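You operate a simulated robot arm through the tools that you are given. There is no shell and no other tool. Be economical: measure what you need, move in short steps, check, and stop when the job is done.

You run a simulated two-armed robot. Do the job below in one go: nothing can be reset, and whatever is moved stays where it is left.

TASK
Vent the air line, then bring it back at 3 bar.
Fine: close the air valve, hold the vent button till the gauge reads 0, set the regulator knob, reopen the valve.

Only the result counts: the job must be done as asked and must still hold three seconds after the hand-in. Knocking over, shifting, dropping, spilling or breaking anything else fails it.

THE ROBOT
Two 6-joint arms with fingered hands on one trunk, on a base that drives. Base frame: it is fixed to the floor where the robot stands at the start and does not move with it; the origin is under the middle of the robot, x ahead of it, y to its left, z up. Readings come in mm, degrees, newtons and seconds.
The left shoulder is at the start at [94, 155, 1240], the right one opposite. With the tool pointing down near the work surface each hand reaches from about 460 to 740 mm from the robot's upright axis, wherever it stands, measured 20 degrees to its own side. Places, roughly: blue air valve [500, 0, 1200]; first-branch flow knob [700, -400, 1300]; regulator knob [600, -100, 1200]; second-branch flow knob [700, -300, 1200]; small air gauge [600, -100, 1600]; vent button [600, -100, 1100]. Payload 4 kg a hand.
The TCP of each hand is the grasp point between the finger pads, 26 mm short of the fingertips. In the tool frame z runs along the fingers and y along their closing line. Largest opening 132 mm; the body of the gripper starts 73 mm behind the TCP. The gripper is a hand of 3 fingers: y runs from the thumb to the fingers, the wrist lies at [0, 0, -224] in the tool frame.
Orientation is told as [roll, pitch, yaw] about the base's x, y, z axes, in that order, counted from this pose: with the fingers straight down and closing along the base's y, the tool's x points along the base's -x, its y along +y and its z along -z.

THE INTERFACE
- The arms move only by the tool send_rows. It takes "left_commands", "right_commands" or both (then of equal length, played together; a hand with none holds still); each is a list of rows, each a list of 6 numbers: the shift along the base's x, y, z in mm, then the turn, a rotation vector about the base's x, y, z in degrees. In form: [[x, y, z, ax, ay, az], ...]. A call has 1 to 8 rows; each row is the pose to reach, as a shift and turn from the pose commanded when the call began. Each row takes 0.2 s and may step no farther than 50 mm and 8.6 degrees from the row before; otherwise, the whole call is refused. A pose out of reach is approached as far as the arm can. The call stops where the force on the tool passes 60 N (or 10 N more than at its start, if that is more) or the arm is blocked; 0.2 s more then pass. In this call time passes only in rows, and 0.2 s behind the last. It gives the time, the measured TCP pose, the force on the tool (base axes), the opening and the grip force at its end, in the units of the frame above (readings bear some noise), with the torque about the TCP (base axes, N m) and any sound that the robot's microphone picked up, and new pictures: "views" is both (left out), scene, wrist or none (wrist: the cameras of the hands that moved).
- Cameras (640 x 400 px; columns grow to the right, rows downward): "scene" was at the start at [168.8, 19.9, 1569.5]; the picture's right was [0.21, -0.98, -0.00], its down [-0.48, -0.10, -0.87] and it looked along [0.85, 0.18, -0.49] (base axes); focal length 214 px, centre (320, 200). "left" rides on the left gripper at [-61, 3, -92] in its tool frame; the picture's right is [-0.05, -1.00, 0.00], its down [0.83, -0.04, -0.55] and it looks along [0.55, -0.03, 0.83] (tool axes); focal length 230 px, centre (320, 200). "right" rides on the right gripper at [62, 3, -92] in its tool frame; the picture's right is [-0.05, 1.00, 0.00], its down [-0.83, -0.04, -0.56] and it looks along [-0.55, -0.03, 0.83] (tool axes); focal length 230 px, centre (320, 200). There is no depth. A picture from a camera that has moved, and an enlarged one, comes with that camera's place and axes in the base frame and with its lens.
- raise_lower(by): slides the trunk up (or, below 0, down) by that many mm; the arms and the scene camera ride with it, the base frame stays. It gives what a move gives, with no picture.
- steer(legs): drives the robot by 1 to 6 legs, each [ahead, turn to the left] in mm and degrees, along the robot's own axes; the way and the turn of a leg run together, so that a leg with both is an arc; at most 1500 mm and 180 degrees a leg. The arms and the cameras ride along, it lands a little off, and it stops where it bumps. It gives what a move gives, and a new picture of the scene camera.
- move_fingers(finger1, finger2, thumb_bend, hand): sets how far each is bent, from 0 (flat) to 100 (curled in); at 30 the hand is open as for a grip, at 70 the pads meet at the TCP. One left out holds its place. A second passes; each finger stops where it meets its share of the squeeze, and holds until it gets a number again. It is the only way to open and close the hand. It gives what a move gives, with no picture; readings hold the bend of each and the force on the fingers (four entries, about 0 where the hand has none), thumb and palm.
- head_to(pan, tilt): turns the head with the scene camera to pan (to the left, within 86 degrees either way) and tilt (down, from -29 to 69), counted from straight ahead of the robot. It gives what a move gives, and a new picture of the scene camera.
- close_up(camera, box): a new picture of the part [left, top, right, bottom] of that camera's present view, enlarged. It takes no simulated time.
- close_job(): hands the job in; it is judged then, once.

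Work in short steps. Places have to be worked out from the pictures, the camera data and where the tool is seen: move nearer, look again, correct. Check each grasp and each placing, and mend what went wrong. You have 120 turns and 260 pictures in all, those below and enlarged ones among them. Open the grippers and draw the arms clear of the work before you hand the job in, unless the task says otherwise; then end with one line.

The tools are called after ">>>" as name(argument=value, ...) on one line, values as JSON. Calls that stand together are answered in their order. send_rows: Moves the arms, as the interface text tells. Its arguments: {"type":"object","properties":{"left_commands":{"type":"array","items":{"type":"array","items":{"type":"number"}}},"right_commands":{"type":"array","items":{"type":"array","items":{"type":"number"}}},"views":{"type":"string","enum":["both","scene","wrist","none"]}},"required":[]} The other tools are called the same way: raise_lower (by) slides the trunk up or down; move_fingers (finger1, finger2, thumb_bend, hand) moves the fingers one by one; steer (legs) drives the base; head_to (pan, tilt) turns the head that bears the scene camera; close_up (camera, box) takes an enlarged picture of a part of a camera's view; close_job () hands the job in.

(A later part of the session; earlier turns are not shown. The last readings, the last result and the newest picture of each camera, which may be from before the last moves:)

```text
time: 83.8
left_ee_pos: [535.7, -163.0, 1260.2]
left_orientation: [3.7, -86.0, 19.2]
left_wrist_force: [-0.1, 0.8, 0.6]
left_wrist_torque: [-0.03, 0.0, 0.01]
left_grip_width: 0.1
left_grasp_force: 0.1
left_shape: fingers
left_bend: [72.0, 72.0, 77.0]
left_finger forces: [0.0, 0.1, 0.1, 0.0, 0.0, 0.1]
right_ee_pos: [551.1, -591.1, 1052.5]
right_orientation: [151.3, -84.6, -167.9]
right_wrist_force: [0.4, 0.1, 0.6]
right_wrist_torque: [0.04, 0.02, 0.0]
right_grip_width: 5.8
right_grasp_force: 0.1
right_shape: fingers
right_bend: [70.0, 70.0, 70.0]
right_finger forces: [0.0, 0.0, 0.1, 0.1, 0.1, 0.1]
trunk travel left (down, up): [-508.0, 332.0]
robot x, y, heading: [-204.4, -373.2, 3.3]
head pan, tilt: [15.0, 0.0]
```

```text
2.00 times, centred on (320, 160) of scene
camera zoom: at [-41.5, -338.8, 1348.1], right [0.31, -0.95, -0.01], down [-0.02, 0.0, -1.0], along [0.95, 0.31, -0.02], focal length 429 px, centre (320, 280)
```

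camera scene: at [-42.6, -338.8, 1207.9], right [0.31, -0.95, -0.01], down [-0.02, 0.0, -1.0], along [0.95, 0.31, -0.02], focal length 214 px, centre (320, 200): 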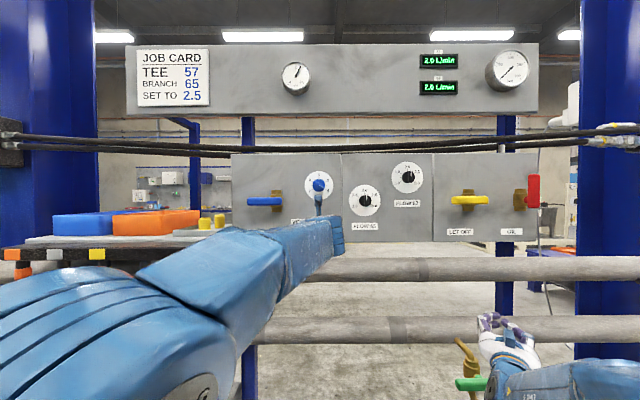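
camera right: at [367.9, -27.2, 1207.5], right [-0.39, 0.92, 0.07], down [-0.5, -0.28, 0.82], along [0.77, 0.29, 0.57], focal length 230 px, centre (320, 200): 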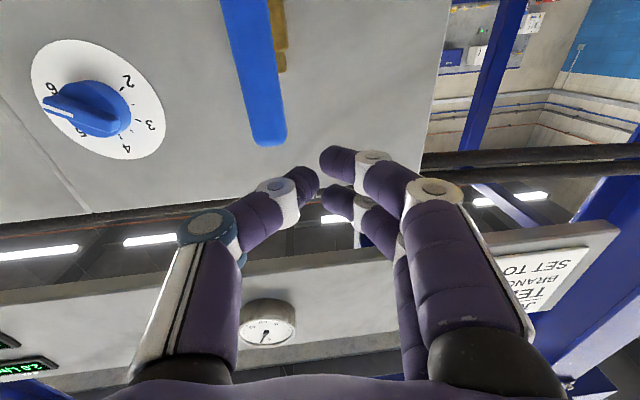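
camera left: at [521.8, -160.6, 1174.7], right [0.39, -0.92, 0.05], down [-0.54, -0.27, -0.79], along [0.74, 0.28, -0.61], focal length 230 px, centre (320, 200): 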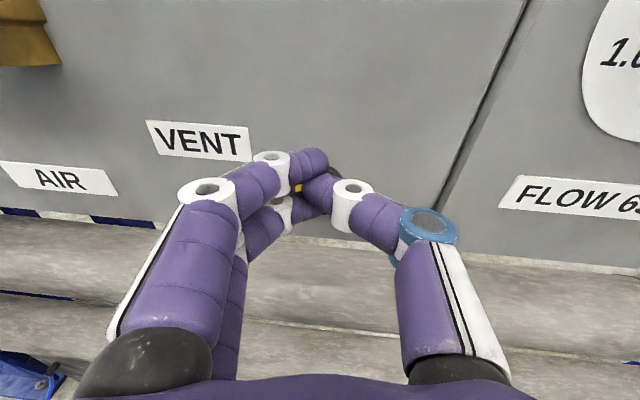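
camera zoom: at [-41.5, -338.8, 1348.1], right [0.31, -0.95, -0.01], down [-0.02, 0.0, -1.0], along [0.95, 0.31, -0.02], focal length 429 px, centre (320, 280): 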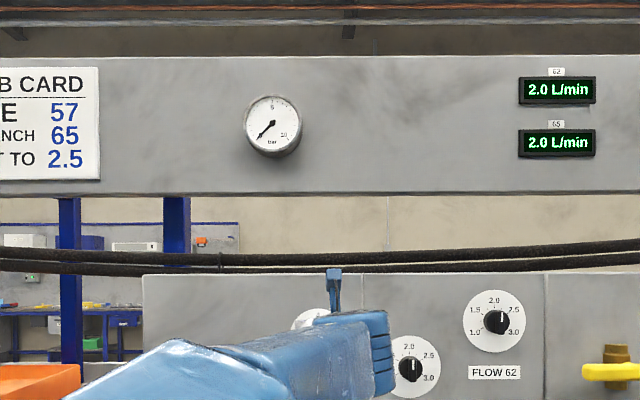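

Vent done (0 bar, button released, valve closed). The knob's scale is 60° per bar: it must go from 6 (+120°) to 3 (−60°), i.e. 180° counter-clockwise. I test how far the hand can roll clockwise, a bit away from the panel.

>>> send_rows(left_commands=[[-8, 0, 0, 7.4, 3.1, 0], [-15, 0, 0, 14.7, 6.3, 0], [-20, 0, 0, 22.1, 9.4, 0], [-20, 0, 0, 29.5, 12.5, 0], [-20, 0, 0, 36.8, 15.6, 0], [-20, 0, 0, 44.2, 18.8, 0], [-20, 0, 0, 51.5, 21.9, 0], [-20, 0, 0, 58.9, 25, 0]], views="wrist")

```text
time: 85.6
left_ee_pos: [513.8, -163.0, 1259.5]
left_orientation: [87.9, -25.5, -62.5]
left_wrist_force: [1.0, 0.0, -0.1]
left_wrist_torque: [0.02, -0.02, 0.0]
left_grip_width: 0.1
left_grasp_force: 0.1
left_shape: fingers
left_bend: [72.0, 72.0, 77.0]
left_finger forces: [0.0, 0.1, 0.0, 0.0, 0.0, 0.0]
right_ee_pos: [550.2, -590.1, 1052.0]
right_orientation: [151.2, -84.6, -168.0]
right_wrist_force: [0.1, -0.5, -0.2]
right_wrist_torque: [0.0, -0.01, -0.01]
right_grip_width: 5.7
right_grasp_force: 0.0
right_shape: fingers
right_bend: [70.0, 70.0, 70.0]
right_finger forces: [0.0, 0.0, 0.0, 0.1, 0.0, 0.0]
trunk travel left (down, up): [-508.0, 332.0]
robot x, y, heading: [-202.0, -375.8, 3.0]
head pan, tilt: [15.0, 0.0]
camera left: at [457.0, -251.8, 1292.4], right [0.19, -0.44, -0.88], down [-0.83, 0.4, -0.38], along [0.52, 0.8, -0.29], focal length 230 px, centre (320, 200)
```

left: 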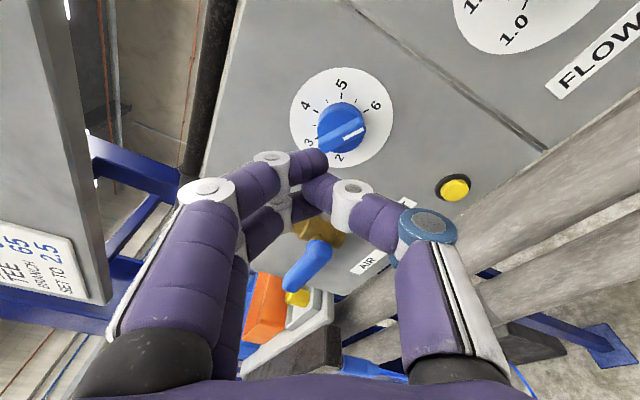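

Roll +64° works fine. Continue to about +120°, which matches the pointer bar directly.

>>> send_rows(left_commands=[[0, 0, 0, 7.4, 3.1, 0], [0, 0, 0, 14.7, 6.3, 0], [0, 0, 0, 22.1, 9.4, 0], [0, 0, 0, 29.5, 12.5, 0], [0, 0, 0, 36.8, 15.6, 0], [0, 0, 0, 44.2, 18.8, 0], [0, 0, 0, 51.5, 21.9, 0]], views="both")

```text
time: 87.2
left_ee_pos: [514.4, -162.8, 1259.9]
left_orientation: [92.1, 30.4, -62.4]
left_wrist_force: [0.0, 0.6, -0.6]
left_wrist_torque: [0.03, 0.04, 0.01]
left_grip_width: 0.1
left_grasp_force: 0.1
left_shape: fingers
left_bend: [72.0, 72.0, 77.0]
left_finger forces: [0.0, 0.0, 0.0, 0.0, 0.0, 0.0]
right_ee_pos: [549.3, -590.8, 1051.8]
right_orientation: [151.2, -84.7, -168.1]
right_wrist_force: [-0.9, -0.6, 0.1]
right_wrist_torque: [0.02, 0.04, 0.01]
right_grip_width: 5.9
right_grasp_force: 0.1
right_shape: fingers
right_bend: [70.0, 70.0, 70.0]
right_finger forces: [0.0, 0.0, 0.0, 0.0, 0.1, 0.1]
trunk travel left (down, up): [-508.0, 332.0]
robot x, y, heading: [-197.6, -372.8, 3.1]
head pan, tilt: [15.0, 0.0]
camera scene: at [-41.8, -338.8, 1348.2], right [0.31, -0.95, 0.0], down [-0.02, 0.0, -1.0], along [0.95, 0.31, -0.02], focal length 214 px, centre (320, 200)
camera left: at [457.5, -252.7, 1228.9], right [-0.18, 0.42, -0.89], down [-0.84, 0.41, 0.36], along [0.52, 0.81, 0.28], focal length 230 px, centre (320, 200)
```

scene: 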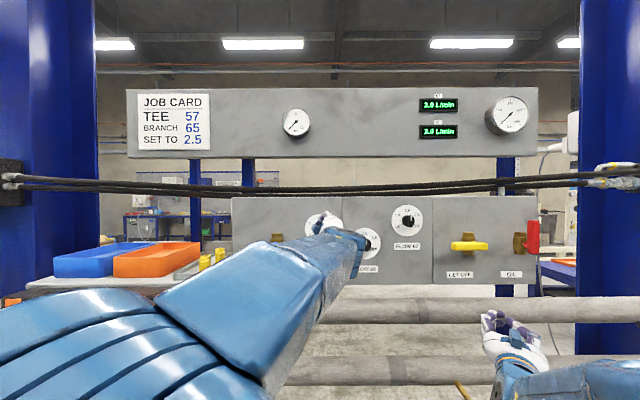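
left: 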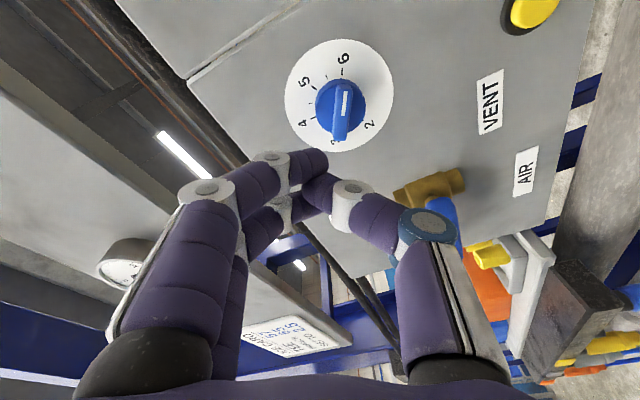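

Hand roll now matches the pointer (6 up in the hand view). I open the fingers to 50, correct lateral offset (knob lies ~10 mm right, ~23 mm lower than the tool axis), trim yaw, and approach 40 mm.

>>> move_fingers(hand="left", finger1=50, finger2=50, thumb_bend=50)

>>> send_rows(left_commands=[[2, -5, -12, -0.4, 0.9, -1.8], [4, -10, -23, -0.8, 1.8, -3.6], [22, -2, -23, -0.8, 1.8, -3.6], [41, 6, -23, -0.8, 1.8, -3.6], [41, 6, -23, -0.8, 1.8, -3.6]], views="wrist")

```text
time: 88.2
left_ee_pos: [514.7, -162.6, 1258.6]
left_orientation: [92.1, 30.1, -62.4]
left_wrist_force: [-0.7, 0.1, -0.4]
left_wrist_torque: [-0.04, 0.0, 0.01]
left_grip_width: 66.9
left_grasp_force: 0.1
left_shape: fingers
left_bend: [50.0, 50.0, 50.0]
left_finger forces: [0.0, 0.0, 0.1, 0.0, 0.0, 0.1]
right_ee_pos: [549.4, -589.8, 1052.8]
right_orientation: [151.4, -84.5, -168.0]
right_wrist_force: [0.1, 0.1, -0.8]
right_wrist_torque: [0.03, 0.0, -0.01]
right_grip_width: 5.6
right_grasp_force: 0.1
right_shape: fingers
right_bend: [70.0, 70.0, 70.0]
right_finger forces: [0.0, 0.0, 0.0, 0.1, 0.0, 0.0]
trunk travel left (down, up): [-508.0, 332.0]
robot x, y, heading: [-199.5, -370.7, 3.2]
head pan, tilt: [15.0, 0.0]
```

```text
time: 89.4
left_ee_pos: [553.1, -156.3, 1238.1]
left_orientation: [89.8, 30.2, -67.1]
left_wrist_force: [-0.2, -1.0, 0.6]
left_wrist_torque: [0.02, -0.03, -0.02]
left_grip_width: 67.1
left_grasp_force: 0.0
left_shape: fingers
left_bend: [50.0, 50.0, 50.0]
left_finger forces: [0.0, 0.1, 0.0, 0.0, 0.0, 0.0]
right_ee_pos: [550.6, -591.5, 1053.3]
right_orientation: [151.1, -84.6, -168.0]
right_wrist_force: [1.0, 0.8, -0.1]
right_wrist_torque: [0.01, -0.01, 0.02]
right_grip_width: 5.8
right_grasp_force: 0.1
right_shape: fingers
right_bend: [70.0, 70.0, 70.0]
right_finger forces: [0.1, 0.1, 0.0, 0.1, 0.1, 0.0]
trunk travel left (down, up): [-508.0, 332.0]
robot x, y, heading: [-204.7, -371.7, 3.1]
head pan, tilt: [15.0, 0.0]
camera left: at [491.7, -243.1, 1210.3], right [-0.18, 0.42, -0.89], down [-0.8, 0.46, 0.38], along [0.57, 0.78, 0.25], focal length 230 px, centre (320, 200)
```

left: 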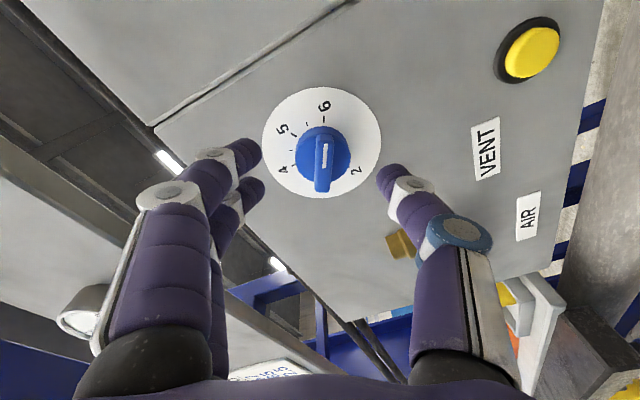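

Knob is on the tool axis. Advance 36 mm so the fingertips straddle the pointer bar.

>>> send_rows(left_commands=[[11, 5, 0, 0, 0, 0], [22, 9.5, 0, 0, 0, 0], [33, 14, 0, 0, 0, 0], [33, 14, 0, 0, 0, 0]], views="wrist")

```text
time: 90.4
left_ee_pos: [589.0, -143.0, 1238.4]
left_orientation: [89.6, 30.2, -67.2]
left_wrist_force: [-0.3, -0.8, -0.7]
left_wrist_torque: [-0.02, -0.02, -0.03]
left_grip_width: 67.3
left_grasp_force: 0.0
left_shape: fingers
left_bend: [50.0, 50.0, 50.0]
left_finger forces: [0.0, 0.1, 0.0, 0.0, 0.2, 0.0]
right_ee_pos: [549.8, -591.1, 1052.7]
right_orientation: [151.2, -84.6, -168.0]
right_wrist_force: [-0.4, -0.8, 0.2]
right_wrist_torque: [-0.03, -0.02, -0.01]
right_grip_width: 5.7
right_grasp_force: 0.0
right_shape: fingers
right_bend: [70.0, 70.0, 70.0]
right_finger forces: [0.1, 0.0, 0.0, 0.0, 0.0, 0.0]
trunk travel left (down, up): [-508.0, 332.0]
robot x, y, heading: [-201.7, -373.1, 3.3]
head pan, tilt: [15.0, 0.0]
camera left: at [526.0, -229.4, 1210.9], right [-0.18, 0.42, -0.89], down [-0.8, 0.47, 0.38], along [0.57, 0.78, 0.25], focal length 230 px, centre (320, 200)
```

left: 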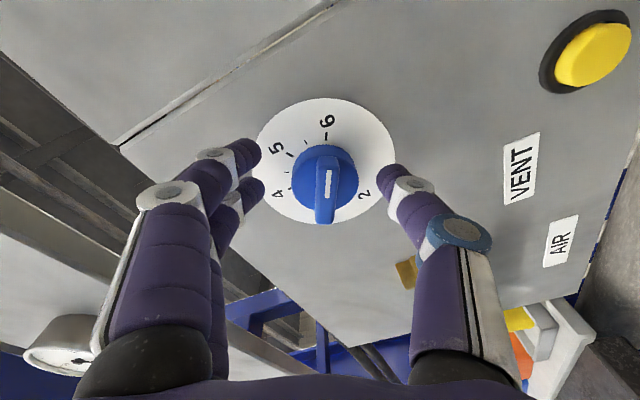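

Fingertips overlap the knob front by ~9 mm. Advance 4 mm more and close on it.

>>> send_rows(left_commands=[[3.7, 1.6, -1, 0, 0, 0], [3.7, 1.6, -1, 0, 0, 0]], views="none")

>>> move_fingers(hand="left", finger1=80, finger2=80, thumb_bend=80)

>>> close_up(camera="left", box=[200, 60, 456, 220])

```text
time: 91.0
left_ee_pos: [592.1, -141.1, 1238.0]
left_orientation: [89.8, 30.2, -67.1]
left_wrist_force: [0.0, 0.2, -0.6]
left_wrist_torque: [-0.02, 0.01, 0.02]
left_grip_width: 66.8
left_grasp_force: 0.0
left_shape: fingers
left_bend: [50.0, 50.0, 50.0]
left_finger forces: [0.0, 0.0, 0.0, 0.1, 0.1, 0.0]
right_ee_pos: [550.9, -590.7, 1052.4]
right_orientation: [151.2, -84.6, -167.9]
right_wrist_force: [-0.2, 0.0, 0.5]
right_wrist_torque: [0.03, -0.01, -0.01]
right_grip_width: 5.8
right_grasp_force: 0.1
right_shape: fingers
right_bend: [70.0, 70.0, 70.0]
right_finger forces: [0.0, 0.0, 0.0, 0.1, 0.0, 0.0]
trunk travel left (down, up): [-508.0, 332.0]
robot x, y, heading: [-207.0, -372.0, 3.3]
head pan, tilt: [15.0, 0.0]
```

```text
time: 92.0
left_ee_pos: [594.2, -141.2, 1234.4]
left_orientation: [89.7, 30.2, -67.4]
left_wrist_force: [-3.6, -1.6, -8.1]
left_wrist_torque: [-0.18, 0.2, 0.05]
left_grip_width: 22.4
left_grasp_force: 21.0
left_shape: fingers
left_bend: [72.0, 60.0, 65.0]
left_finger forces: [10.1, 9.7, 0.0, 0.1, 23.3, 0.1]
right_ee_pos: [551.0, -590.3, 1052.2]
right_orientation: [151.2, -84.8, -168.1]
right_wrist_force: [0.1, -0.2, -0.2]
right_wrist_torque: [-0.01, -0.02, 0.01]
right_grip_width: 5.7
right_grasp_force: 0.0
right_shape: fingers
right_bend: [70.0, 70.0, 70.0]
right_finger forces: [0.1, 0.0, 0.1, 0.1, 0.0, 0.0]
trunk travel left (down, up): [-508.0, 332.0]
robot x, y, heading: [-201.3, -371.3, 3.1]
head pan, tilt: [15.0, 0.0]
```

```text
2.50 times, centred on (328, 140) of left
camera zoom: at [530.8, -227.8, 1208.3], right [-0.18, 0.42, -0.89], down [-0.8, 0.47, 0.38], along [0.57, 0.78, 0.25], focal length 575 px, centre (300, 350)
```

zoom: 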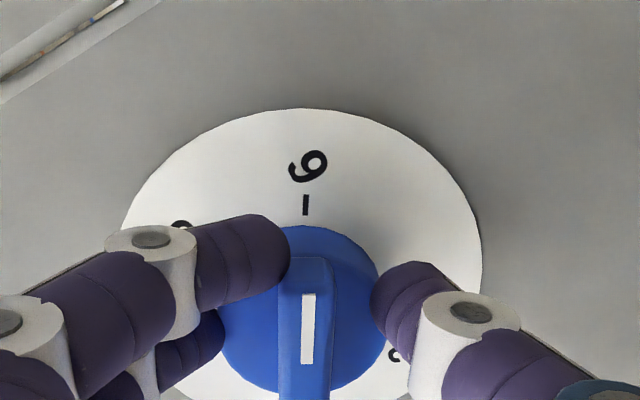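

Gripped (21 N). Now roll the hand counter-clockwise about the knob axis, first 64°.

>>> send_rows(left_commands=[[0, 0, 0, -7.4, -3.1, 0], [0, 0, 0, -14.7, -6.3, 0], [0, 0, 0, -22.1, -9.4, 0], [0, 0, 0, -29.5, -12.5, 0], [0, 0, 0, -36.8, -15.6, 0], [0, 0, 0, -44.2, -18.8, 0], [0, 0, 0, -51.5, -21.9, 0], [0, 0, 0, -58.9, -25, 0]], views="wrist")

```text
time: 93.8
left_ee_pos: [591.8, -146.0, 1240.5]
left_orientation: [90.3, -33.8, -67.3]
left_wrist_force: [5.9, -11.7, 17.2]
left_wrist_torque: [0.42, -0.4, -0.11]
left_grip_width: 11.4
left_grasp_force: 21.7
left_shape: fingers
left_bend: [71.0, 60.0, 71.0]
left_finger forces: [10.0, 20.3, 0.1, 0.1, 13.0, 0.0]
right_ee_pos: [549.5, -594.3, 1052.8]
right_orientation: [149.5, -84.5, -166.3]
right_wrist_force: [0.5, 0.9, -0.4]
right_wrist_torque: [0.0, 0.03, 0.0]
right_grip_width: 5.7
right_grasp_force: 0.1
right_shape: fingers
right_bend: [70.0, 70.0, 70.0]
right_finger forces: [0.0, 0.0, 0.0, 0.1, 0.0, 0.1]
trunk travel left (down, up): [-508.0, 332.0]
robot x, y, heading: [-203.6, -374.4, 3.3]
head pan, tilt: [15.0, 0.0]
camera left: at [525.5, -227.7, 1277.6], right [0.24, -0.55, -0.8], down [-0.77, 0.4, -0.5], along [0.6, 0.73, -0.33], focal length 230 px, centre (320, 200)
```

left: 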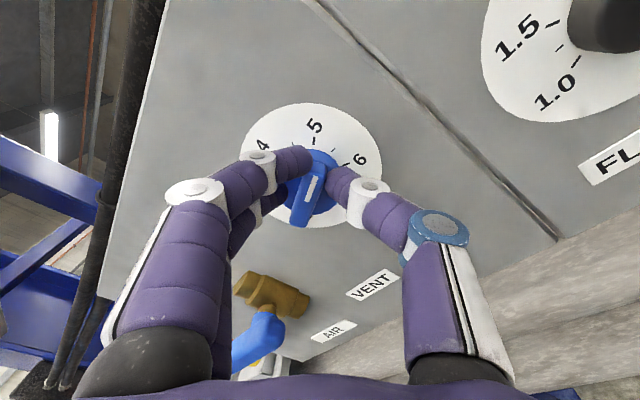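

Knob has turned to about 5.2. Continue another 64°, shifting slightly to relieve the side force.

>>> send_rows(left_commands=[[1, -2.3, 3, -7.4, -3.1, 0], [2, -4.6, 6, -14.7, -6.3, 0], [2, -4.6, 6, -22.1, -9.4, 0], [2, -4.6, 6, -29.5, -12.5, 0], [2, -4.6, 6, -36.8, -15.6, 0], [2, -4.6, 6, -44.2, -18.8, 0], [2, -4.6, 6, -51.5, -21.9, 0], [2, -4.6, 6, -58.9, -25, 0]], views="wrist")

```text
time: 95.6
left_ee_pos: [591.6, -146.5, 1278.0]
left_orientation: [-98.8, -81.5, 121.6]
left_wrist_force: [-15.9, 7.1, 18.3]
left_wrist_torque: [0.65, 0.2, 0.71]
left_grip_width: 0.2
left_grasp_force: 12.3
left_shape: fingers
left_bend: [74.0, 61.0, 76.0]
left_finger forces: [0.1, 26.3, 0.0, 0.0, 0.0, 0.1]
left hand out of reach, approached as far as the arm can: row 7, 8
right_ee_pos: [536.2, -590.5, 1063.1]
right_orientation: [152.9, -83.8, -169.7]
right_wrist_force: [0.7, -0.4, 0.7]
right_wrist_torque: [0.01, -0.07, 0.0]
right_grip_width: 5.7
right_grasp_force: 0.1
right_shape: fingers
right_bend: [70.0, 70.0, 70.0]
right_finger forces: [0.0, 0.1, 0.0, 0.0, 0.0, 0.0]
trunk travel left (down, up): [-508.0, 332.0]
robot x, y, heading: [-203.1, -369.6, 3.3]
head pan, tilt: [15.0, 0.0]
camera left: at [502.4, -173.6, 1336.0], right [0.38, -0.91, 0.2], down [-0.43, -0.36, -0.83], along [0.82, 0.23, -0.53], focal length 230 px, centre (320, 200)
```

left: 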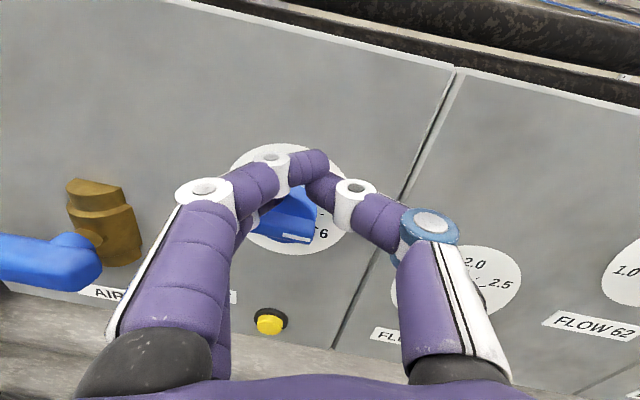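

The hand slipped off upward. I retreat and look at the knob.

>>> send_rows(left_commands=[[-25, -10, 0, 0, 0, 0], [-55, -23, 0, 0, 0, 0], [-80, -34, 0, 0, 0, 0]], views="wrist")

>>> move_fingers(hand="left", finger1=50, finger2=50, thumb_bend=50)

>>> close_up(camera="left", box=[200, 80, 456, 240])

```text
time: 96.4
left_ee_pos: [541.9, -188.0, 1302.5]
left_orientation: [-86.1, -82.3, 109.0]
left_wrist_force: [-0.5, -0.1, 0.1]
left_wrist_torque: [0.0, 0.03, -0.02]
left_grip_width: 0.0
left_grasp_force: 0.2
left_shape: fingers
left_bend: [74.0, 70.0, 76.0]
left_finger forces: [0.1, 0.0, 0.0, 0.1, 0.0, 0.0]
left hand out of reach, approached as far as the arm can: row 1, 2, 3
right_ee_pos: [541.9, -592.8, 1059.1]
right_orientation: [152.5, -84.1, -169.4]
right_wrist_force: [-1.0, 0.5, 0.6]
right_wrist_torque: [0.04, 0.06, 0.02]
right_grip_width: 6.0
right_grasp_force: 0.0
right_shape: fingers
right_bend: [70.0, 70.0, 70.0]
right_finger forces: [0.0, 0.0, 0.1, 0.0, 0.0, 0.0]
trunk travel left (down, up): [-508.0, 332.0]
robot x, y, heading: [-203.3, -368.6, 2.9]
head pan, tilt: [15.0, 0.0]
camera left: at [453.1, -214.7, 1363.3], right [0.38, -0.9, 0.19], down [-0.46, -0.36, -0.81], along [0.8, 0.23, -0.55], focal length 230 px, centre (320, 200)
```

left: 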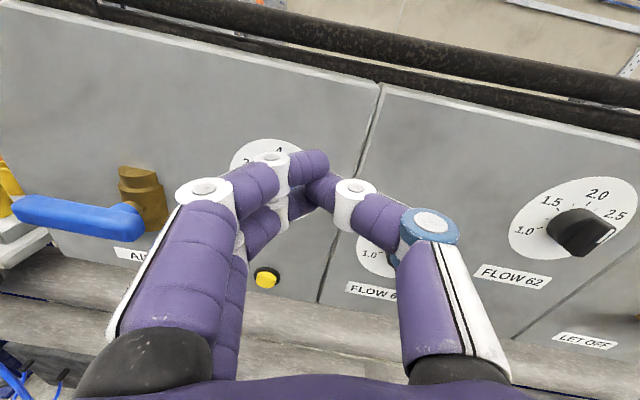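

```text
time: 97.4
left_ee_pos: [548.1, -186.6, 1297.6]
left_orientation: [-83.6, -82.4, 106.8]
left_wrist_force: [-0.2, -0.6, -0.2]
left_wrist_torque: [-0.01, -0.01, 0.0]
left_grip_width: 67.0
left_grasp_force: 0.0
left_shape: fingers
left_bend: [50.0, 50.0, 50.0]
left_finger forces: [0.0, 0.1, 0.0, 0.0, 0.1, 0.0]
right_ee_pos: [549.9, -590.0, 1054.9]
right_orientation: [151.4, -84.5, -168.0]
right_wrist_force: [-1.0, -0.1, 0.0]
right_wrist_torque: [-0.04, -0.01, 0.01]
right_grip_width: 5.6
right_grasp_force: 0.0
right_shape: fingers
right_bend: [70.0, 70.0, 70.0]
right_finger forces: [0.1, 0.0, 0.1, 0.0, 0.0, 0.0]
trunk travel left (down, up): [-508.0, 332.0]
robot x, y, heading: [-203.3, -373.3, 3.1]
head pan, tilt: [15.0, 0.0]
```

```text
2.50 times, centred on (328, 160) of left
camera zoom: at [460.7, -211.9, 1359.7], right [0.39, -0.9, 0.18], down [-0.46, -0.36, -0.81], along [0.8, 0.23, -0.56], focal length 575 px, centre (300, 300)
```

zoom: 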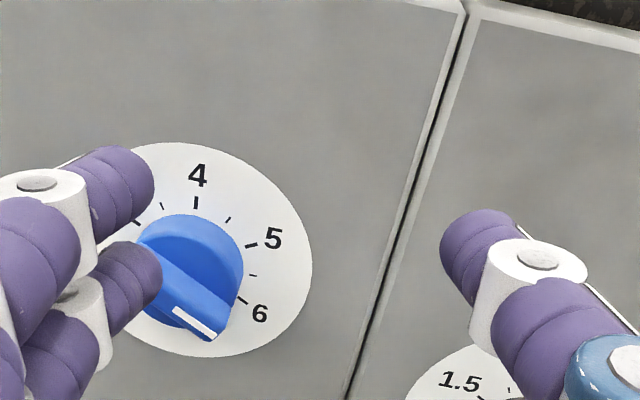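

The pointer is back at ~6; the arm is too folded near roll 0 here. I back the base 45 mm, then test the roll range to −60° in free space.

>>> steer(legs=[[-50, 0]])

>>> send_rows(left_commands=[[10, 5, -10, -7.4, -3.1, 0], [20, 10, -20, -14.7, -6.3, 0], [30, 15, -30, -22.1, -9.4, 0], [35, 20, -40, -29.5, -12.5, 0], [35, 20, -50, -36.8, -15.6, 0], [35, 20, -55, -44.2, -18.8, 0], [35, 20, -55, -50, -21.2, 0]], views="wrist")

```text
time: 98.3
left_ee_pos: [519.8, -187.9, 1283.2]
left_orientation: [-75.3, -82.5, 98.5]
left_wrist_force: [1.5, -0.7, -1.9]
left_wrist_torque: [0.05, -0.12, 0.01]
left_grip_width: 66.9
left_grasp_force: 0.0
left_shape: fingers
left_bend: [50.0, 50.0, 50.0]
left_finger forces: [0.0, 0.0, 0.0, 0.1, 0.0, 0.0]
right_ee_pos: [514.8, -592.5, 1040.7]
right_orientation: [148.4, -85.5, -165.2]
right_wrist_force: [1.3, -0.1, -0.6]
right_wrist_torque: [-0.03, -0.12, -0.03]
right_grip_width: 5.6
right_grasp_force: 0.0
right_shape: fingers
right_bend: [70.0, 70.0, 70.0]
right_finger forces: [0.0, 0.0, 0.0, 0.1, 0.0, 0.0]
trunk travel left (down, up): [-508.0, 332.0]
robot x, y, heading: [-251.7, -374.9, 3.2]
head pan, tilt: [15.0, 0.0]
camera scene: at [-77.5, -341.0, 1346.0], right [0.31, -0.95, -0.01], down [-0.03, 0.0, -1.0], along [0.95, 0.31, -0.03], focal length 214 px, centre (320, 200)
```

scene: 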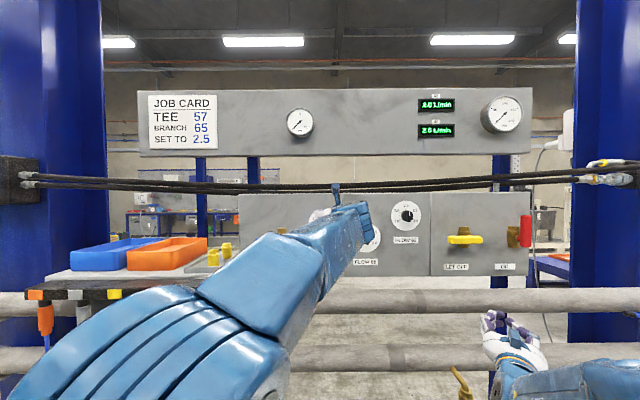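

```text
time: 99.9
left_ee_pos: [571.5, -111.6, 1303.8]
left_orientation: [-83.2, -33.3, 102.5]
left_wrist_force: [-0.1, 0.4, 0.1]
left_wrist_torque: [0.0, 0.03, 0.02]
left_grip_width: 67.4
left_grasp_force: 0.0
left_shape: fingers
left_bend: [50.0, 50.0, 50.0]
left_finger forces: [0.0, 0.2, 0.0, 0.1, 0.0, 0.0]
left hand out of reach, approached as far as the arm can: row 1, 2, 3, 4, 5, 6, 7
right_ee_pos: [485.5, -594.4, 1061.1]
right_orientation: [152.1, -83.9, -168.9]
right_wrist_force: [0.5, 0.4, -0.8]
right_wrist_torque: [-0.01, 0.02, 0.0]
right_grip_width: 5.8
right_grasp_force: 0.0
right_shape: fingers
right_bend: [70.0, 70.0, 70.0]
right_finger forces: [0.0, 0.1, 0.0, 0.0, 0.0, 0.0]
trunk travel left (down, up): [-508.0, 332.0]
robot x, y, heading: [-253.4, -374.3, 3.4]
head pan, tilt: [15.0, 0.0]
camera left: at [471.9, -85.4, 1343.8], right [0.22, -0.46, 0.86], down [-0.37, -0.85, -0.37], along [0.9, -0.24, -0.36], focal length 230 px, centre (320, 200)
```

left: 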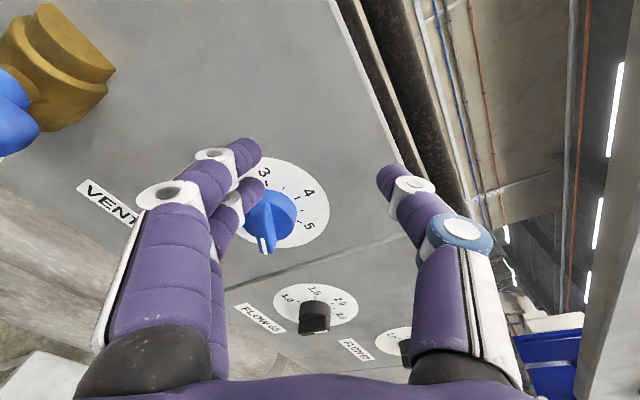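

Negative roll pulls the arm off. Positive roll works, so I'll use two grips: +120°→~+20°, then regrip with the hand flipped (+200°→+120°). Return to roll 0 first, retreating.

>>> send_rows(left_commands=[[-30, -15, -5, 0, 0, 0], [-50, -30, -15, 7.4, 3.1, 0], [-60, -40, -25, 14.7, 6.3, 0], [-60, -45, -35, 22.1, 9.4, 0], [-60, -50, -45, 29.5, 12.5, 0], [-60, -50, -55, 36.8, 15.6, 0], [-60, -50, -60, 44.2, 18.8, 0], [-60, -50, -65, 51.5, 21.9, 0]], views="none")

>>> send_rows(left_commands=[[0, 0, 0, 7.4, 3.1, 0], [0, 0, 0, 14.7, 6.3, 0], [0, 0, 0, 22.1, 9.4, 0], [0, 0, 0, 29.5, 12.5, 0], [0, 0, 0, 36.8, 15.6, 0], [0, 0, 0, 44.2, 18.8, 0], [0, 0, 0, 51.5, 21.9, 0], [0, 0, 0, 58.9, 25, 0]], views="wrist")

```text
time: 101.7
left_ee_pos: [560.8, -172.1, 1271.1]
left_orientation: [1.9, -80.1, 20.4]
left_wrist_force: [-0.6, -0.6, -0.2]
left_wrist_torque: [-0.01, -0.01, 0.03]
left_grip_width: 67.1
left_grasp_force: 0.0
left_shape: fingers
left_bend: [50.0, 50.0, 50.0]
left_finger forces: [0.1, 0.1, 0.0, 0.1, 0.1, 0.1]
left hand out of reach, approached as far as the arm can: row 1, 2, 3, 4, 5, 6, 7, 8
right_ee_pos: [485.4, -594.5, 1061.0]
right_orientation: [151.9, -83.9, -168.5]
right_wrist_force: [0.1, 0.3, -0.1]
right_wrist_torque: [0.02, -0.01, -0.02]
right_grip_width: 5.7
right_grasp_force: 0.0
right_shape: fingers
right_bend: [70.0, 70.0, 70.0]
right_finger forces: [0.0, 0.0, 0.0, 0.1, 0.0, 0.1]
trunk travel left (down, up): [-508.0, 332.0]
robot x, y, heading: [-251.9, -374.9, 3.4]
head pan, tilt: [15.0, 0.0]
```

```text
time: 103.5
left_ee_pos: [559.9, -167.3, 1262.8]
left_orientation: [83.0, -25.0, -57.4]
left_wrist_force: [-0.6, 0.0, 0.1]
left_wrist_torque: [0.03, 0.0, -0.02]
left_grip_width: 67.3
left_grasp_force: 0.0
left_shape: fingers
left_bend: [50.0, 50.0, 50.0]
left_finger forces: [0.0, 0.0, 0.0, 0.0, 0.0, 0.1]
left hand out of reach, approached as far as the arm can: row 2, 3, 4, 5, 6, 7, 8
right_ee_pos: [485.4, -594.6, 1061.2]
right_orientation: [151.9, -83.9, -168.7]
right_wrist_force: [0.7, 0.7, -0.2]
right_wrist_torque: [0.01, -0.01, 0.02]
right_grip_width: 5.5
right_grasp_force: 0.0
right_shape: fingers
right_bend: [70.0, 70.0, 70.0]
right_finger forces: [0.1, 0.0, 0.1, 0.1, 0.1, 0.1]
trunk travel left (down, up): [-508.0, 332.0]
robot x, y, heading: [-251.7, -375.1, 3.3]
head pan, tilt: [15.0, 0.0]
camera left: at [509.5, -258.5, 1301.4], right [0.15, -0.46, -0.88], down [-0.88, 0.34, -0.33], along [0.45, 0.82, -0.35], focal length 230 px, centre (320, 200)
```

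left: 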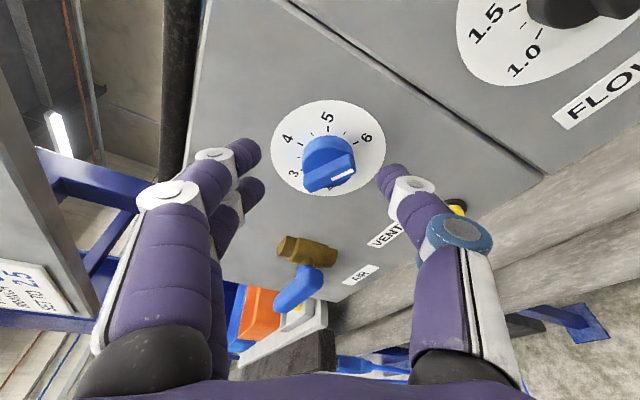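

The reachable window is narrow at this trunk height. I lower the trunk 70 mm (flatter forearm) and move the base 25 mm ahead, then bring the hand back up to knob height at roll +120°.

>>> raise_lower(by=-70)

>>> send_rows(left_commands=[[-15, -5, 10, 7.4, 3.1, 0], [-30, -10, 20, 14.7, 6.3, 0], [-40, -10, 35, 22.1, 9.4, 0], [-40, -10, 45, 29.5, 12.5, 0], [-40, -10, 45, 36.8, 15.6, 0], [-40, -10, 45, 44.2, 18.8, 0], [-40, -10, 45, 51.5, 21.9, 0]], views="wrist")

```text
time: 104.6
left_ee_pos: [556.6, -167.8, 1195.8]
left_orientation: [83.2, -25.3, -57.4]
left_wrist_force: [0.0, -0.8, 0.2]
left_wrist_torque: [-0.02, -0.01, -0.01]
left_grip_width: 67.4
left_grasp_force: 0.1
left_shape: fingers
left_bend: [50.0, 50.0, 50.0]
left_finger forces: [0.1, 0.0, 0.0, 0.0, 0.0, 0.1]
right_ee_pos: [485.8, -594.3, 991.8]
right_orientation: [151.9, -84.0, -168.7]
right_wrist_force: [0.2, 0.6, 1.4]
right_wrist_torque: [-0.03, -0.04, -0.04]
right_grip_width: 5.9
right_grasp_force: 0.0
right_shape: fingers
right_bend: [70.0, 70.0, 70.0]
right_finger forces: [0.1, 0.1, 0.1, 0.1, 0.0, 0.0]
trunk travel left (down, up): [-438.0, 402.0]
robot x, y, heading: [-251.1, -378.7, 3.4]
head pan, tilt: [15.0, 0.0]
```

```text
time: 106.2
left_ee_pos: [531.7, -182.2, 1254.1]
left_orientation: [91.3, 30.2, -58.8]
left_wrist_force: [0.3, -0.4, 1.0]
left_wrist_torque: [-0.04, -0.01, 0.02]
left_grip_width: 67.3
left_grasp_force: 0.1
left_shape: fingers
left_bend: [50.0, 50.0, 50.0]
left_finger forces: [0.1, 0.0, 0.0, 0.0, 0.1, 0.0]
left hand out of reach, approached as far as the arm can: row 1, 2, 3, 4, 5, 6, 7
right_ee_pos: [486.4, -595.0, 991.2]
right_orientation: [151.9, -83.8, -168.8]
right_wrist_force: [-0.4, 0.2, -0.5]
right_wrist_torque: [0.01, 0.02, -0.01]
right_grip_width: 5.7
right_grasp_force: 0.1
right_shape: fingers
right_bend: [70.0, 70.0, 70.0]
right_finger forces: [0.0, 0.0, 0.0, 0.0, 0.1, 0.1]
trunk travel left (down, up): [-438.0, 402.0]
robot x, y, heading: [-249.5, -375.1, 3.2]
head pan, tilt: [15.0, 0.0]
camera left: at [481.9, -276.1, 1223.6], right [-0.22, 0.4, -0.89], down [-0.86, 0.35, 0.37], along [0.46, 0.85, 0.27], focal length 230 px, centre (320, 200)
```

left: 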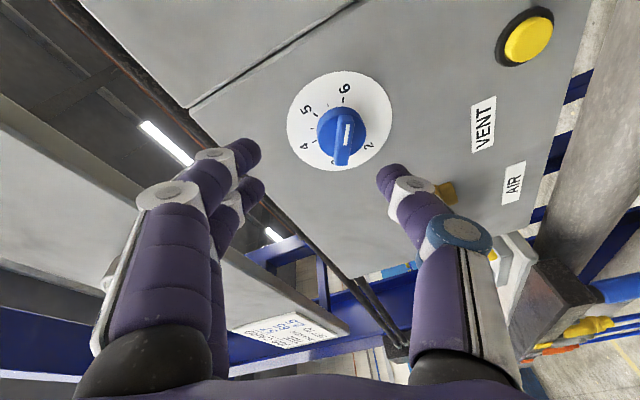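

This base position is worse; the earlier one (x≈−203, trunk 70 mm higher) handled roll +64…+120 cleanly. I return to it.

>>> raise_lower(by=70)

>>> steer(legs=[[48, 0]])

>>> send_rows(left_commands=[[-15, 0, -20, 0, 0, -2], [-30, 0, -40, 0, 0, -4], [-45, 0, -60, 0, 0, -6], [-50, 0, -75, 0, 0, -8], [-50, 0, -75, 0, 0, -8]], views="wrist")

```text
time: 107.3
left_ee_pos: [534.2, -181.4, 1320.7]
left_orientation: [91.1, 30.2, -58.9]
left_wrist_force: [0.0, -0.4, -0.1]
left_wrist_torque: [-0.01, 0.0, -0.01]
left_grip_width: 67.4
left_grasp_force: 0.1
left_shape: fingers
left_bend: [50.0, 50.0, 50.0]
left_finger forces: [0.1, 0.0, 0.0, 0.1, 0.0, 0.0]
right_ee_pos: [486.0, -595.0, 1061.5]
right_orientation: [151.9, -83.9, -168.5]
right_wrist_force: [0.2, 0.1, 0.2]
right_wrist_torque: [0.0, -0.03, 0.01]
right_grip_width: 5.5
right_grasp_force: 0.0
right_shape: fingers
right_bend: [70.0, 70.0, 70.0]
right_finger forces: [0.0, 0.1, 0.2, 0.1, 0.0, 0.0]
trunk travel left (down, up): [-508.0, 332.0]
robot x, y, heading: [-251.7, -375.0, 3.3]
head pan, tilt: [15.0, 0.0]
```

```text
time: 108.2
left_ee_pos: [585.0, -178.6, 1320.2]
left_orientation: [90.7, 30.2, -59.0]
left_wrist_force: [0.4, -0.2, -0.4]
left_wrist_torque: [0.01, -0.01, 0.04]
left_grip_width: 67.4
left_grasp_force: 0.1
left_shape: fingers
left_bend: [50.0, 50.0, 50.0]
left_finger forces: [0.0, 0.0, 0.0, 0.1, 0.0, 0.0]
right_ee_pos: [535.8, -591.3, 1061.0]
right_orientation: [151.8, -84.0, -168.6]
right_wrist_force: [-0.2, -0.7, -0.1]
right_wrist_torque: [0.05, -0.01, 0.0]
right_grip_width: 5.7
right_grasp_force: 0.1
right_shape: fingers
right_bend: [70.0, 70.0, 70.0]
right_finger forces: [0.1, 0.1, 0.0, 0.0, 0.1, 0.0]
trunk travel left (down, up): [-508.0, 332.0]
robot x, y, heading: [-201.8, -373.7, 3.5]
head pan, tilt: [15.0, 0.0]
camera scene: at [-41.2, -338.4, 1348.1], right [0.31, -0.95, -0.01], down [-0.02, 0.0, -1.0], along [0.95, 0.31, -0.02], focal length 214 px, centre (320, 200)
```

scene: 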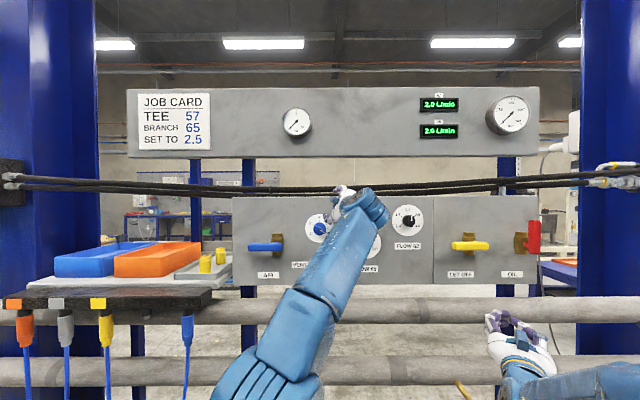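

```text
time: 109.6
left_ee_pos: [459.6, -230.8, 1433.9]
left_orientation: [110.2, 20.8, -64.8]
left_wrist_force: [-0.7, 0.6, -0.1]
left_wrist_torque: [-0.03, 0.07, -0.05]
left_grip_width: 67.7
left_grasp_force: 0.0
left_shape: fingers
left_bend: [50.0, 50.0, 50.0]
left_finger forces: [0.0, 0.0, 0.0, 0.0, 0.1, 0.0]
left hand out of reach, approached as far as the arm can: row 1, 2, 3, 4
right_ee_pos: [490.8, -591.9, 1093.7]
right_orientation: [155.8, -81.4, -172.6]
right_wrist_force: [-0.7, -0.2, 0.2]
right_wrist_torque: [0.01, 0.0, -0.05]
right_grip_width: 5.8
right_grasp_force: 0.0
right_shape: fingers
right_bend: [70.0, 70.0, 70.0]
right_finger forces: [0.0, 0.0, 0.0, 0.0, 0.1, 0.0]
trunk travel left (down, up): [-508.0, 332.0]
robot x, y, heading: [-203.3, -368.1, 3.2]
head pan, tilt: [15.0, 0.0]
stopped in row 5 (left hand): the arm was blocked; the commanded pose is now the measured one
camera left: at [401.8, -310.6, 1385.0], right [0.19, 0.4, -0.89], down [-0.82, 0.56, 0.08], along [0.53, 0.72, 0.44], focal length 230 px, centre (320, 200)
```

left: 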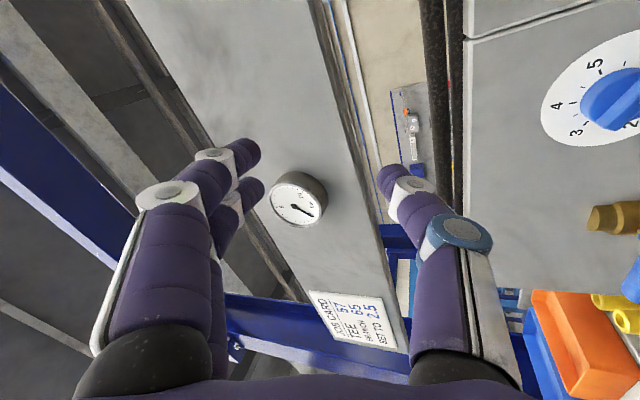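

The arm drifted into a different branch. I look at the scene to see its configuration before moving on.

>>> head_to(pan=15, tilt=25)

```text
time: 110.5
left_ee_pos: [478.7, -230.1, 1417.9]
left_orientation: [108.6, 21.4, -65.2]
left_wrist_force: [0.5, -0.7, -0.3]
left_wrist_torque: [0.0, 0.0, -0.02]
left_grip_width: 67.9
left_grasp_force: 0.0
left_shape: fingers
left_bend: [50.0, 50.0, 50.0]
left_finger forces: [0.0, 0.0, 0.1, 0.0, 0.0, 0.1]
right_ee_pos: [498.2, -594.9, 1087.9]
right_orientation: [154.2, -81.8, -171.0]
right_wrist_force: [-0.6, 0.3, 0.7]
right_wrist_torque: [0.01, 0.07, 0.0]
right_grip_width: 5.8
right_grasp_force: 0.0
right_shape: fingers
right_bend: [70.0, 70.0, 70.0]
right_finger forces: [0.0, 0.0, 0.0, 0.0, 0.1, 0.0]
trunk travel left (down, up): [-508.0, 332.0]
robot x, y, heading: [-204.8, -368.5, 3.3]
head pan, tilt: [15.0, 25.0]
camera scene: at [-43.3, -337.5, 1349.2], right [0.32, -0.95, 0.0], down [-0.01, 0.0, -1.0], along [0.95, 0.32, -0.01], focal length 214 px, centre (320, 200)
```

scene: 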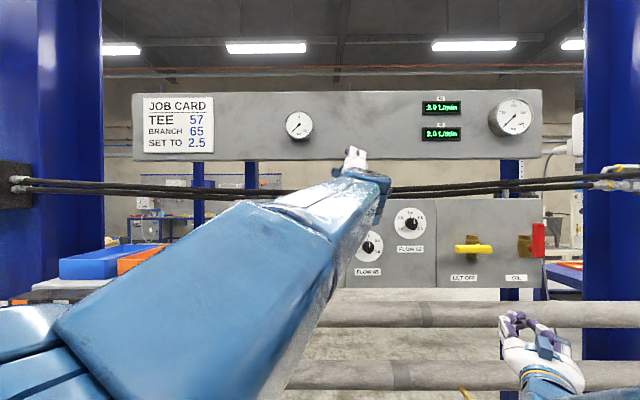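

I pitch the hand back level and move it forward/down in small steps.

>>> send_rows(left_commands=[[8, 3, -20, -2, 5, 1], [16, 6, -40, -4, 10, 2], [24, 9, -60, -6, 15, 3], [30, 12, -80, -7.4, 17.5, 4], [30, 12, -100, -7.4, 17.5, 4]], views="wrist")

```text
time: 111.7
left_ee_pos: [497.2, -214.0, 1334.0]
left_orientation: [89.2, 20.3, -68.1]
left_wrist_force: [-0.2, 1.1, 0.7]
left_wrist_torque: [0.0, 0.0, 0.01]
left_grip_width: 67.7
left_grasp_force: 0.0
left_shape: fingers
left_bend: [50.0, 50.0, 50.0]
left_finger forces: [0.0, 0.0, 0.0, 0.0, 0.0, 0.0]
right_ee_pos: [497.6, -594.7, 1085.9]
right_orientation: [154.2, -81.9, -171.1]
right_wrist_force: [-1.0, -0.1, 0.1]
right_wrist_torque: [0.03, 0.0, 0.01]
right_grip_width: 5.5
right_grasp_force: 0.0
right_shape: fingers
right_bend: [70.0, 70.0, 70.0]
right_finger forces: [0.1, 0.0, 0.0, 0.1, 0.0, 0.0]
trunk travel left (down, up): [-508.0, 332.0]
robot x, y, heading: [-201.8, -372.4, 3.2]
head pan, tilt: [15.0, 25.0]
camera left: at [435.4, -302.5, 1316.2], right [-0.12, 0.27, -0.95], down [-0.81, 0.53, 0.25], along [0.57, 0.81, 0.16], focal length 230 px, centre (320, 200)
```

left: 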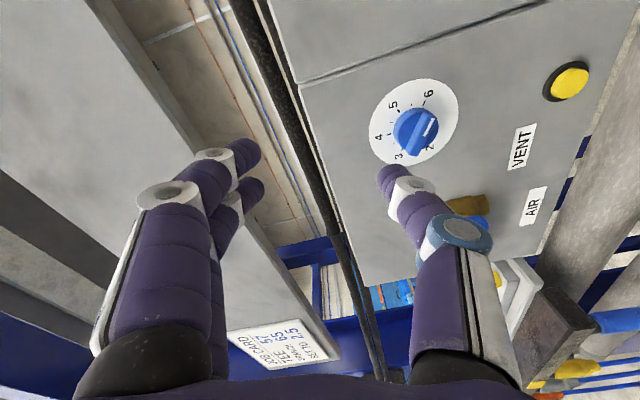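

Tracking is restored (level, roll ~110°). Move to the knob approach pose (552,-158,1238) with roll +10°.

>>> send_rows(left_commands=[[5, 10, -20, 2, 1, 0], [10, 20, -40, 4, 2, 0], [20, 35, -60, 6, 3, 0], [35, 47, -80, 8, 3.5, 0], [48, 58, -90, 9.2, 3.9, 0], [48, 58, -90, 9.2, 3.9, 0]], views="wrist")

```text
time: 113.1
left_ee_pos: [544.1, -167.7, 1245.0]
left_orientation: [90.0, 31.5, -68.2]
left_wrist_force: [0.6, -0.6, 1.0]
left_wrist_torque: [-0.02, -0.03, -0.01]
left_grip_width: 67.9
left_grasp_force: 0.1
left_shape: fingers
left_bend: [50.0, 50.0, 50.0]
left_finger forces: [0.0, 0.1, 0.0, 0.0, 0.0, 0.0]
right_ee_pos: [497.3, -595.8, 1088.1]
right_orientation: [153.9, -81.8, -170.9]
right_wrist_force: [0.0, 0.4, 0.5]
right_wrist_torque: [0.01, 0.01, -0.01]
right_grip_width: 5.7
right_grasp_force: 0.1
right_shape: fingers
right_bend: [70.0, 70.0, 70.0]
right_finger forces: [0.0, 0.0, 0.1, 0.1, 0.0, 0.0]
trunk travel left (down, up): [-508.0, 332.0]
robot x, y, heading: [-204.5, -375.5, 3.2]
head pan, tilt: [15.0, 25.0]
camera left: at [478.8, -252.8, 1215.9], right [-0.18, 0.44, -0.88], down [-0.79, 0.47, 0.4], along [0.59, 0.76, 0.27], focal length 230 px, centre (320, 200)
```

left: 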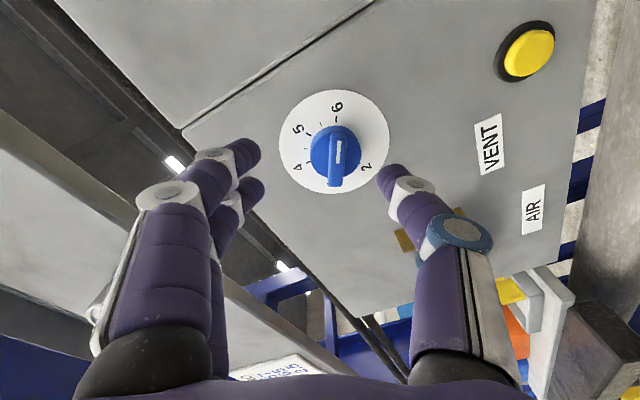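

In position with no reach flags. Correct 8 mm left/8 mm down and advance 50 mm onto the knob.

>>> send_rows(left_commands=[[-3, 7.4, -8, 0, 0, 0], [12, 14, -8, 0, 0, 0], [28, 20.5, -8, 0, 0, 0], [43, 27, -8, 0, 0, 0], [43, 27, -8, 0, 0, 0]], views="wrist")

```text
time: 114.3
left_ee_pos: [586.1, -142.4, 1237.0]
left_orientation: [89.9, 31.5, -68.2]
left_wrist_force: [0.2, 0.2, 0.0]
left_wrist_torque: [0.01, 0.01, 0.0]
left_grip_width: 67.9
left_grasp_force: 0.2
left_shape: fingers
left_bend: [50.0, 50.0, 50.0]
left_finger forces: [0.1, 0.0, 0.1, 0.0, 0.0, 0.0]
right_ee_pos: [497.8, -595.4, 1086.4]
right_orientation: [153.9, -81.9, -171.0]
right_wrist_force: [0.5, 0.1, 0.0]
right_wrist_torque: [0.0, 0.01, -0.04]
right_grip_width: 5.7
right_grasp_force: 0.0
right_shape: fingers
right_bend: [70.0, 70.0, 70.0]
right_finger forces: [0.1, 0.0, 0.1, 0.0, 0.0, 0.0]
trunk travel left (down, up): [-508.0, 332.0]
robot x, y, heading: [-204.4, -371.3, 3.3]
head pan, tilt: [15.0, 25.0]
camera left: at [521.9, -226.3, 1208.6], right [-0.18, 0.44, -0.88], down [-0.79, 0.47, 0.4], along [0.59, 0.76, 0.26], focal length 230 px, centre (320, 200)
```

left: 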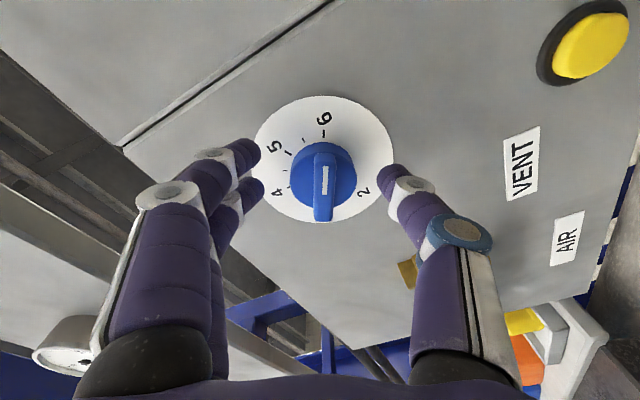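

Well aligned; small shift and close on the bar.

>>> send_rows(left_commands=[[0, 3, 1.5, 0, 0, 0], [0, 3, 1.5, 0, 0, 0]], views="none")

>>> move_fingers(hand="left", finger1=85, finger2=85, thumb_bend=85)

>>> close_up(camera="left", box=[200, 80, 456, 240])

```text
time: 114.9
left_ee_pos: [586.9, -137.9, 1239.3]
left_orientation: [89.9, 31.5, -68.2]
left_wrist_force: [0.6, 1.1, -0.2]
left_wrist_torque: [0.01, 0.02, 0.02]
left_grip_width: 67.6
left_grasp_force: 0.1
left_shape: fingers
left_bend: [50.0, 50.0, 50.0]
left_finger forces: [0.0, 0.0, 0.0, 0.0, 0.1, 0.0]
right_ee_pos: [498.1, -595.5, 1086.6]
right_orientation: [154.1, -81.8, -170.9]
right_wrist_force: [1.0, -0.9, 0.1]
right_wrist_torque: [-0.01, -0.01, 0.0]
right_grip_width: 5.9
right_grasp_force: 0.1
right_shape: fingers
right_bend: [70.0, 70.0, 70.0]
right_finger forces: [0.0, 0.1, 0.0, 0.0, 0.0, 0.1]
trunk travel left (down, up): [-508.0, 332.0]
robot x, y, heading: [-204.4, -373.7, 3.2]
head pan, tilt: [15.0, 25.0]
```

```text
time: 115.9
left_ee_pos: [586.6, -137.3, 1238.5]
left_orientation: [89.9, 31.3, -68.1]
left_wrist_force: [1.0, 0.5, 0.6]
left_wrist_torque: [0.06, -0.2, -0.09]
left_grip_width: 21.8
left_grasp_force: 23.8
left_shape: fingers
left_bend: [67.0, 65.0, 66.0]
left_finger forces: [11.8, 14.4, 0.0, 0.0, 21.8, 0.0]
right_ee_pos: [498.6, -594.3, 1087.3]
right_orientation: [154.1, -81.7, -171.0]
right_wrist_force: [0.2, -0.3, 0.4]
right_wrist_torque: [0.01, -0.01, -0.02]
right_grip_width: 5.7
right_grasp_force: 0.1
right_shape: fingers
right_bend: [70.0, 70.0, 70.0]
right_finger forces: [0.0, 0.1, 0.1, 0.0, 0.0, 0.1]
trunk travel left (down, up): [-508.0, 332.0]
robot x, y, heading: [-201.3, -375.4, 3.6]
head pan, tilt: [15.0, 25.0]
```

```text
2.50 times, centred on (328, 160) of left
camera zoom: at [522.2, -222.7, 1209.9], right [-0.18, 0.44, -0.88], down [-0.79, 0.47, 0.4], along [0.59, 0.76, 0.26], focal length 575 px, centre (300, 300)
```

zoom: 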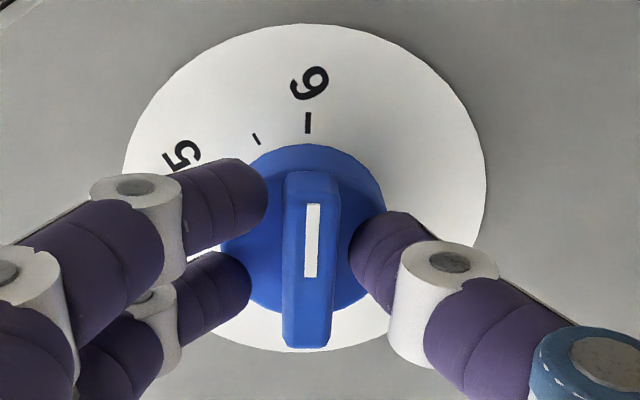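

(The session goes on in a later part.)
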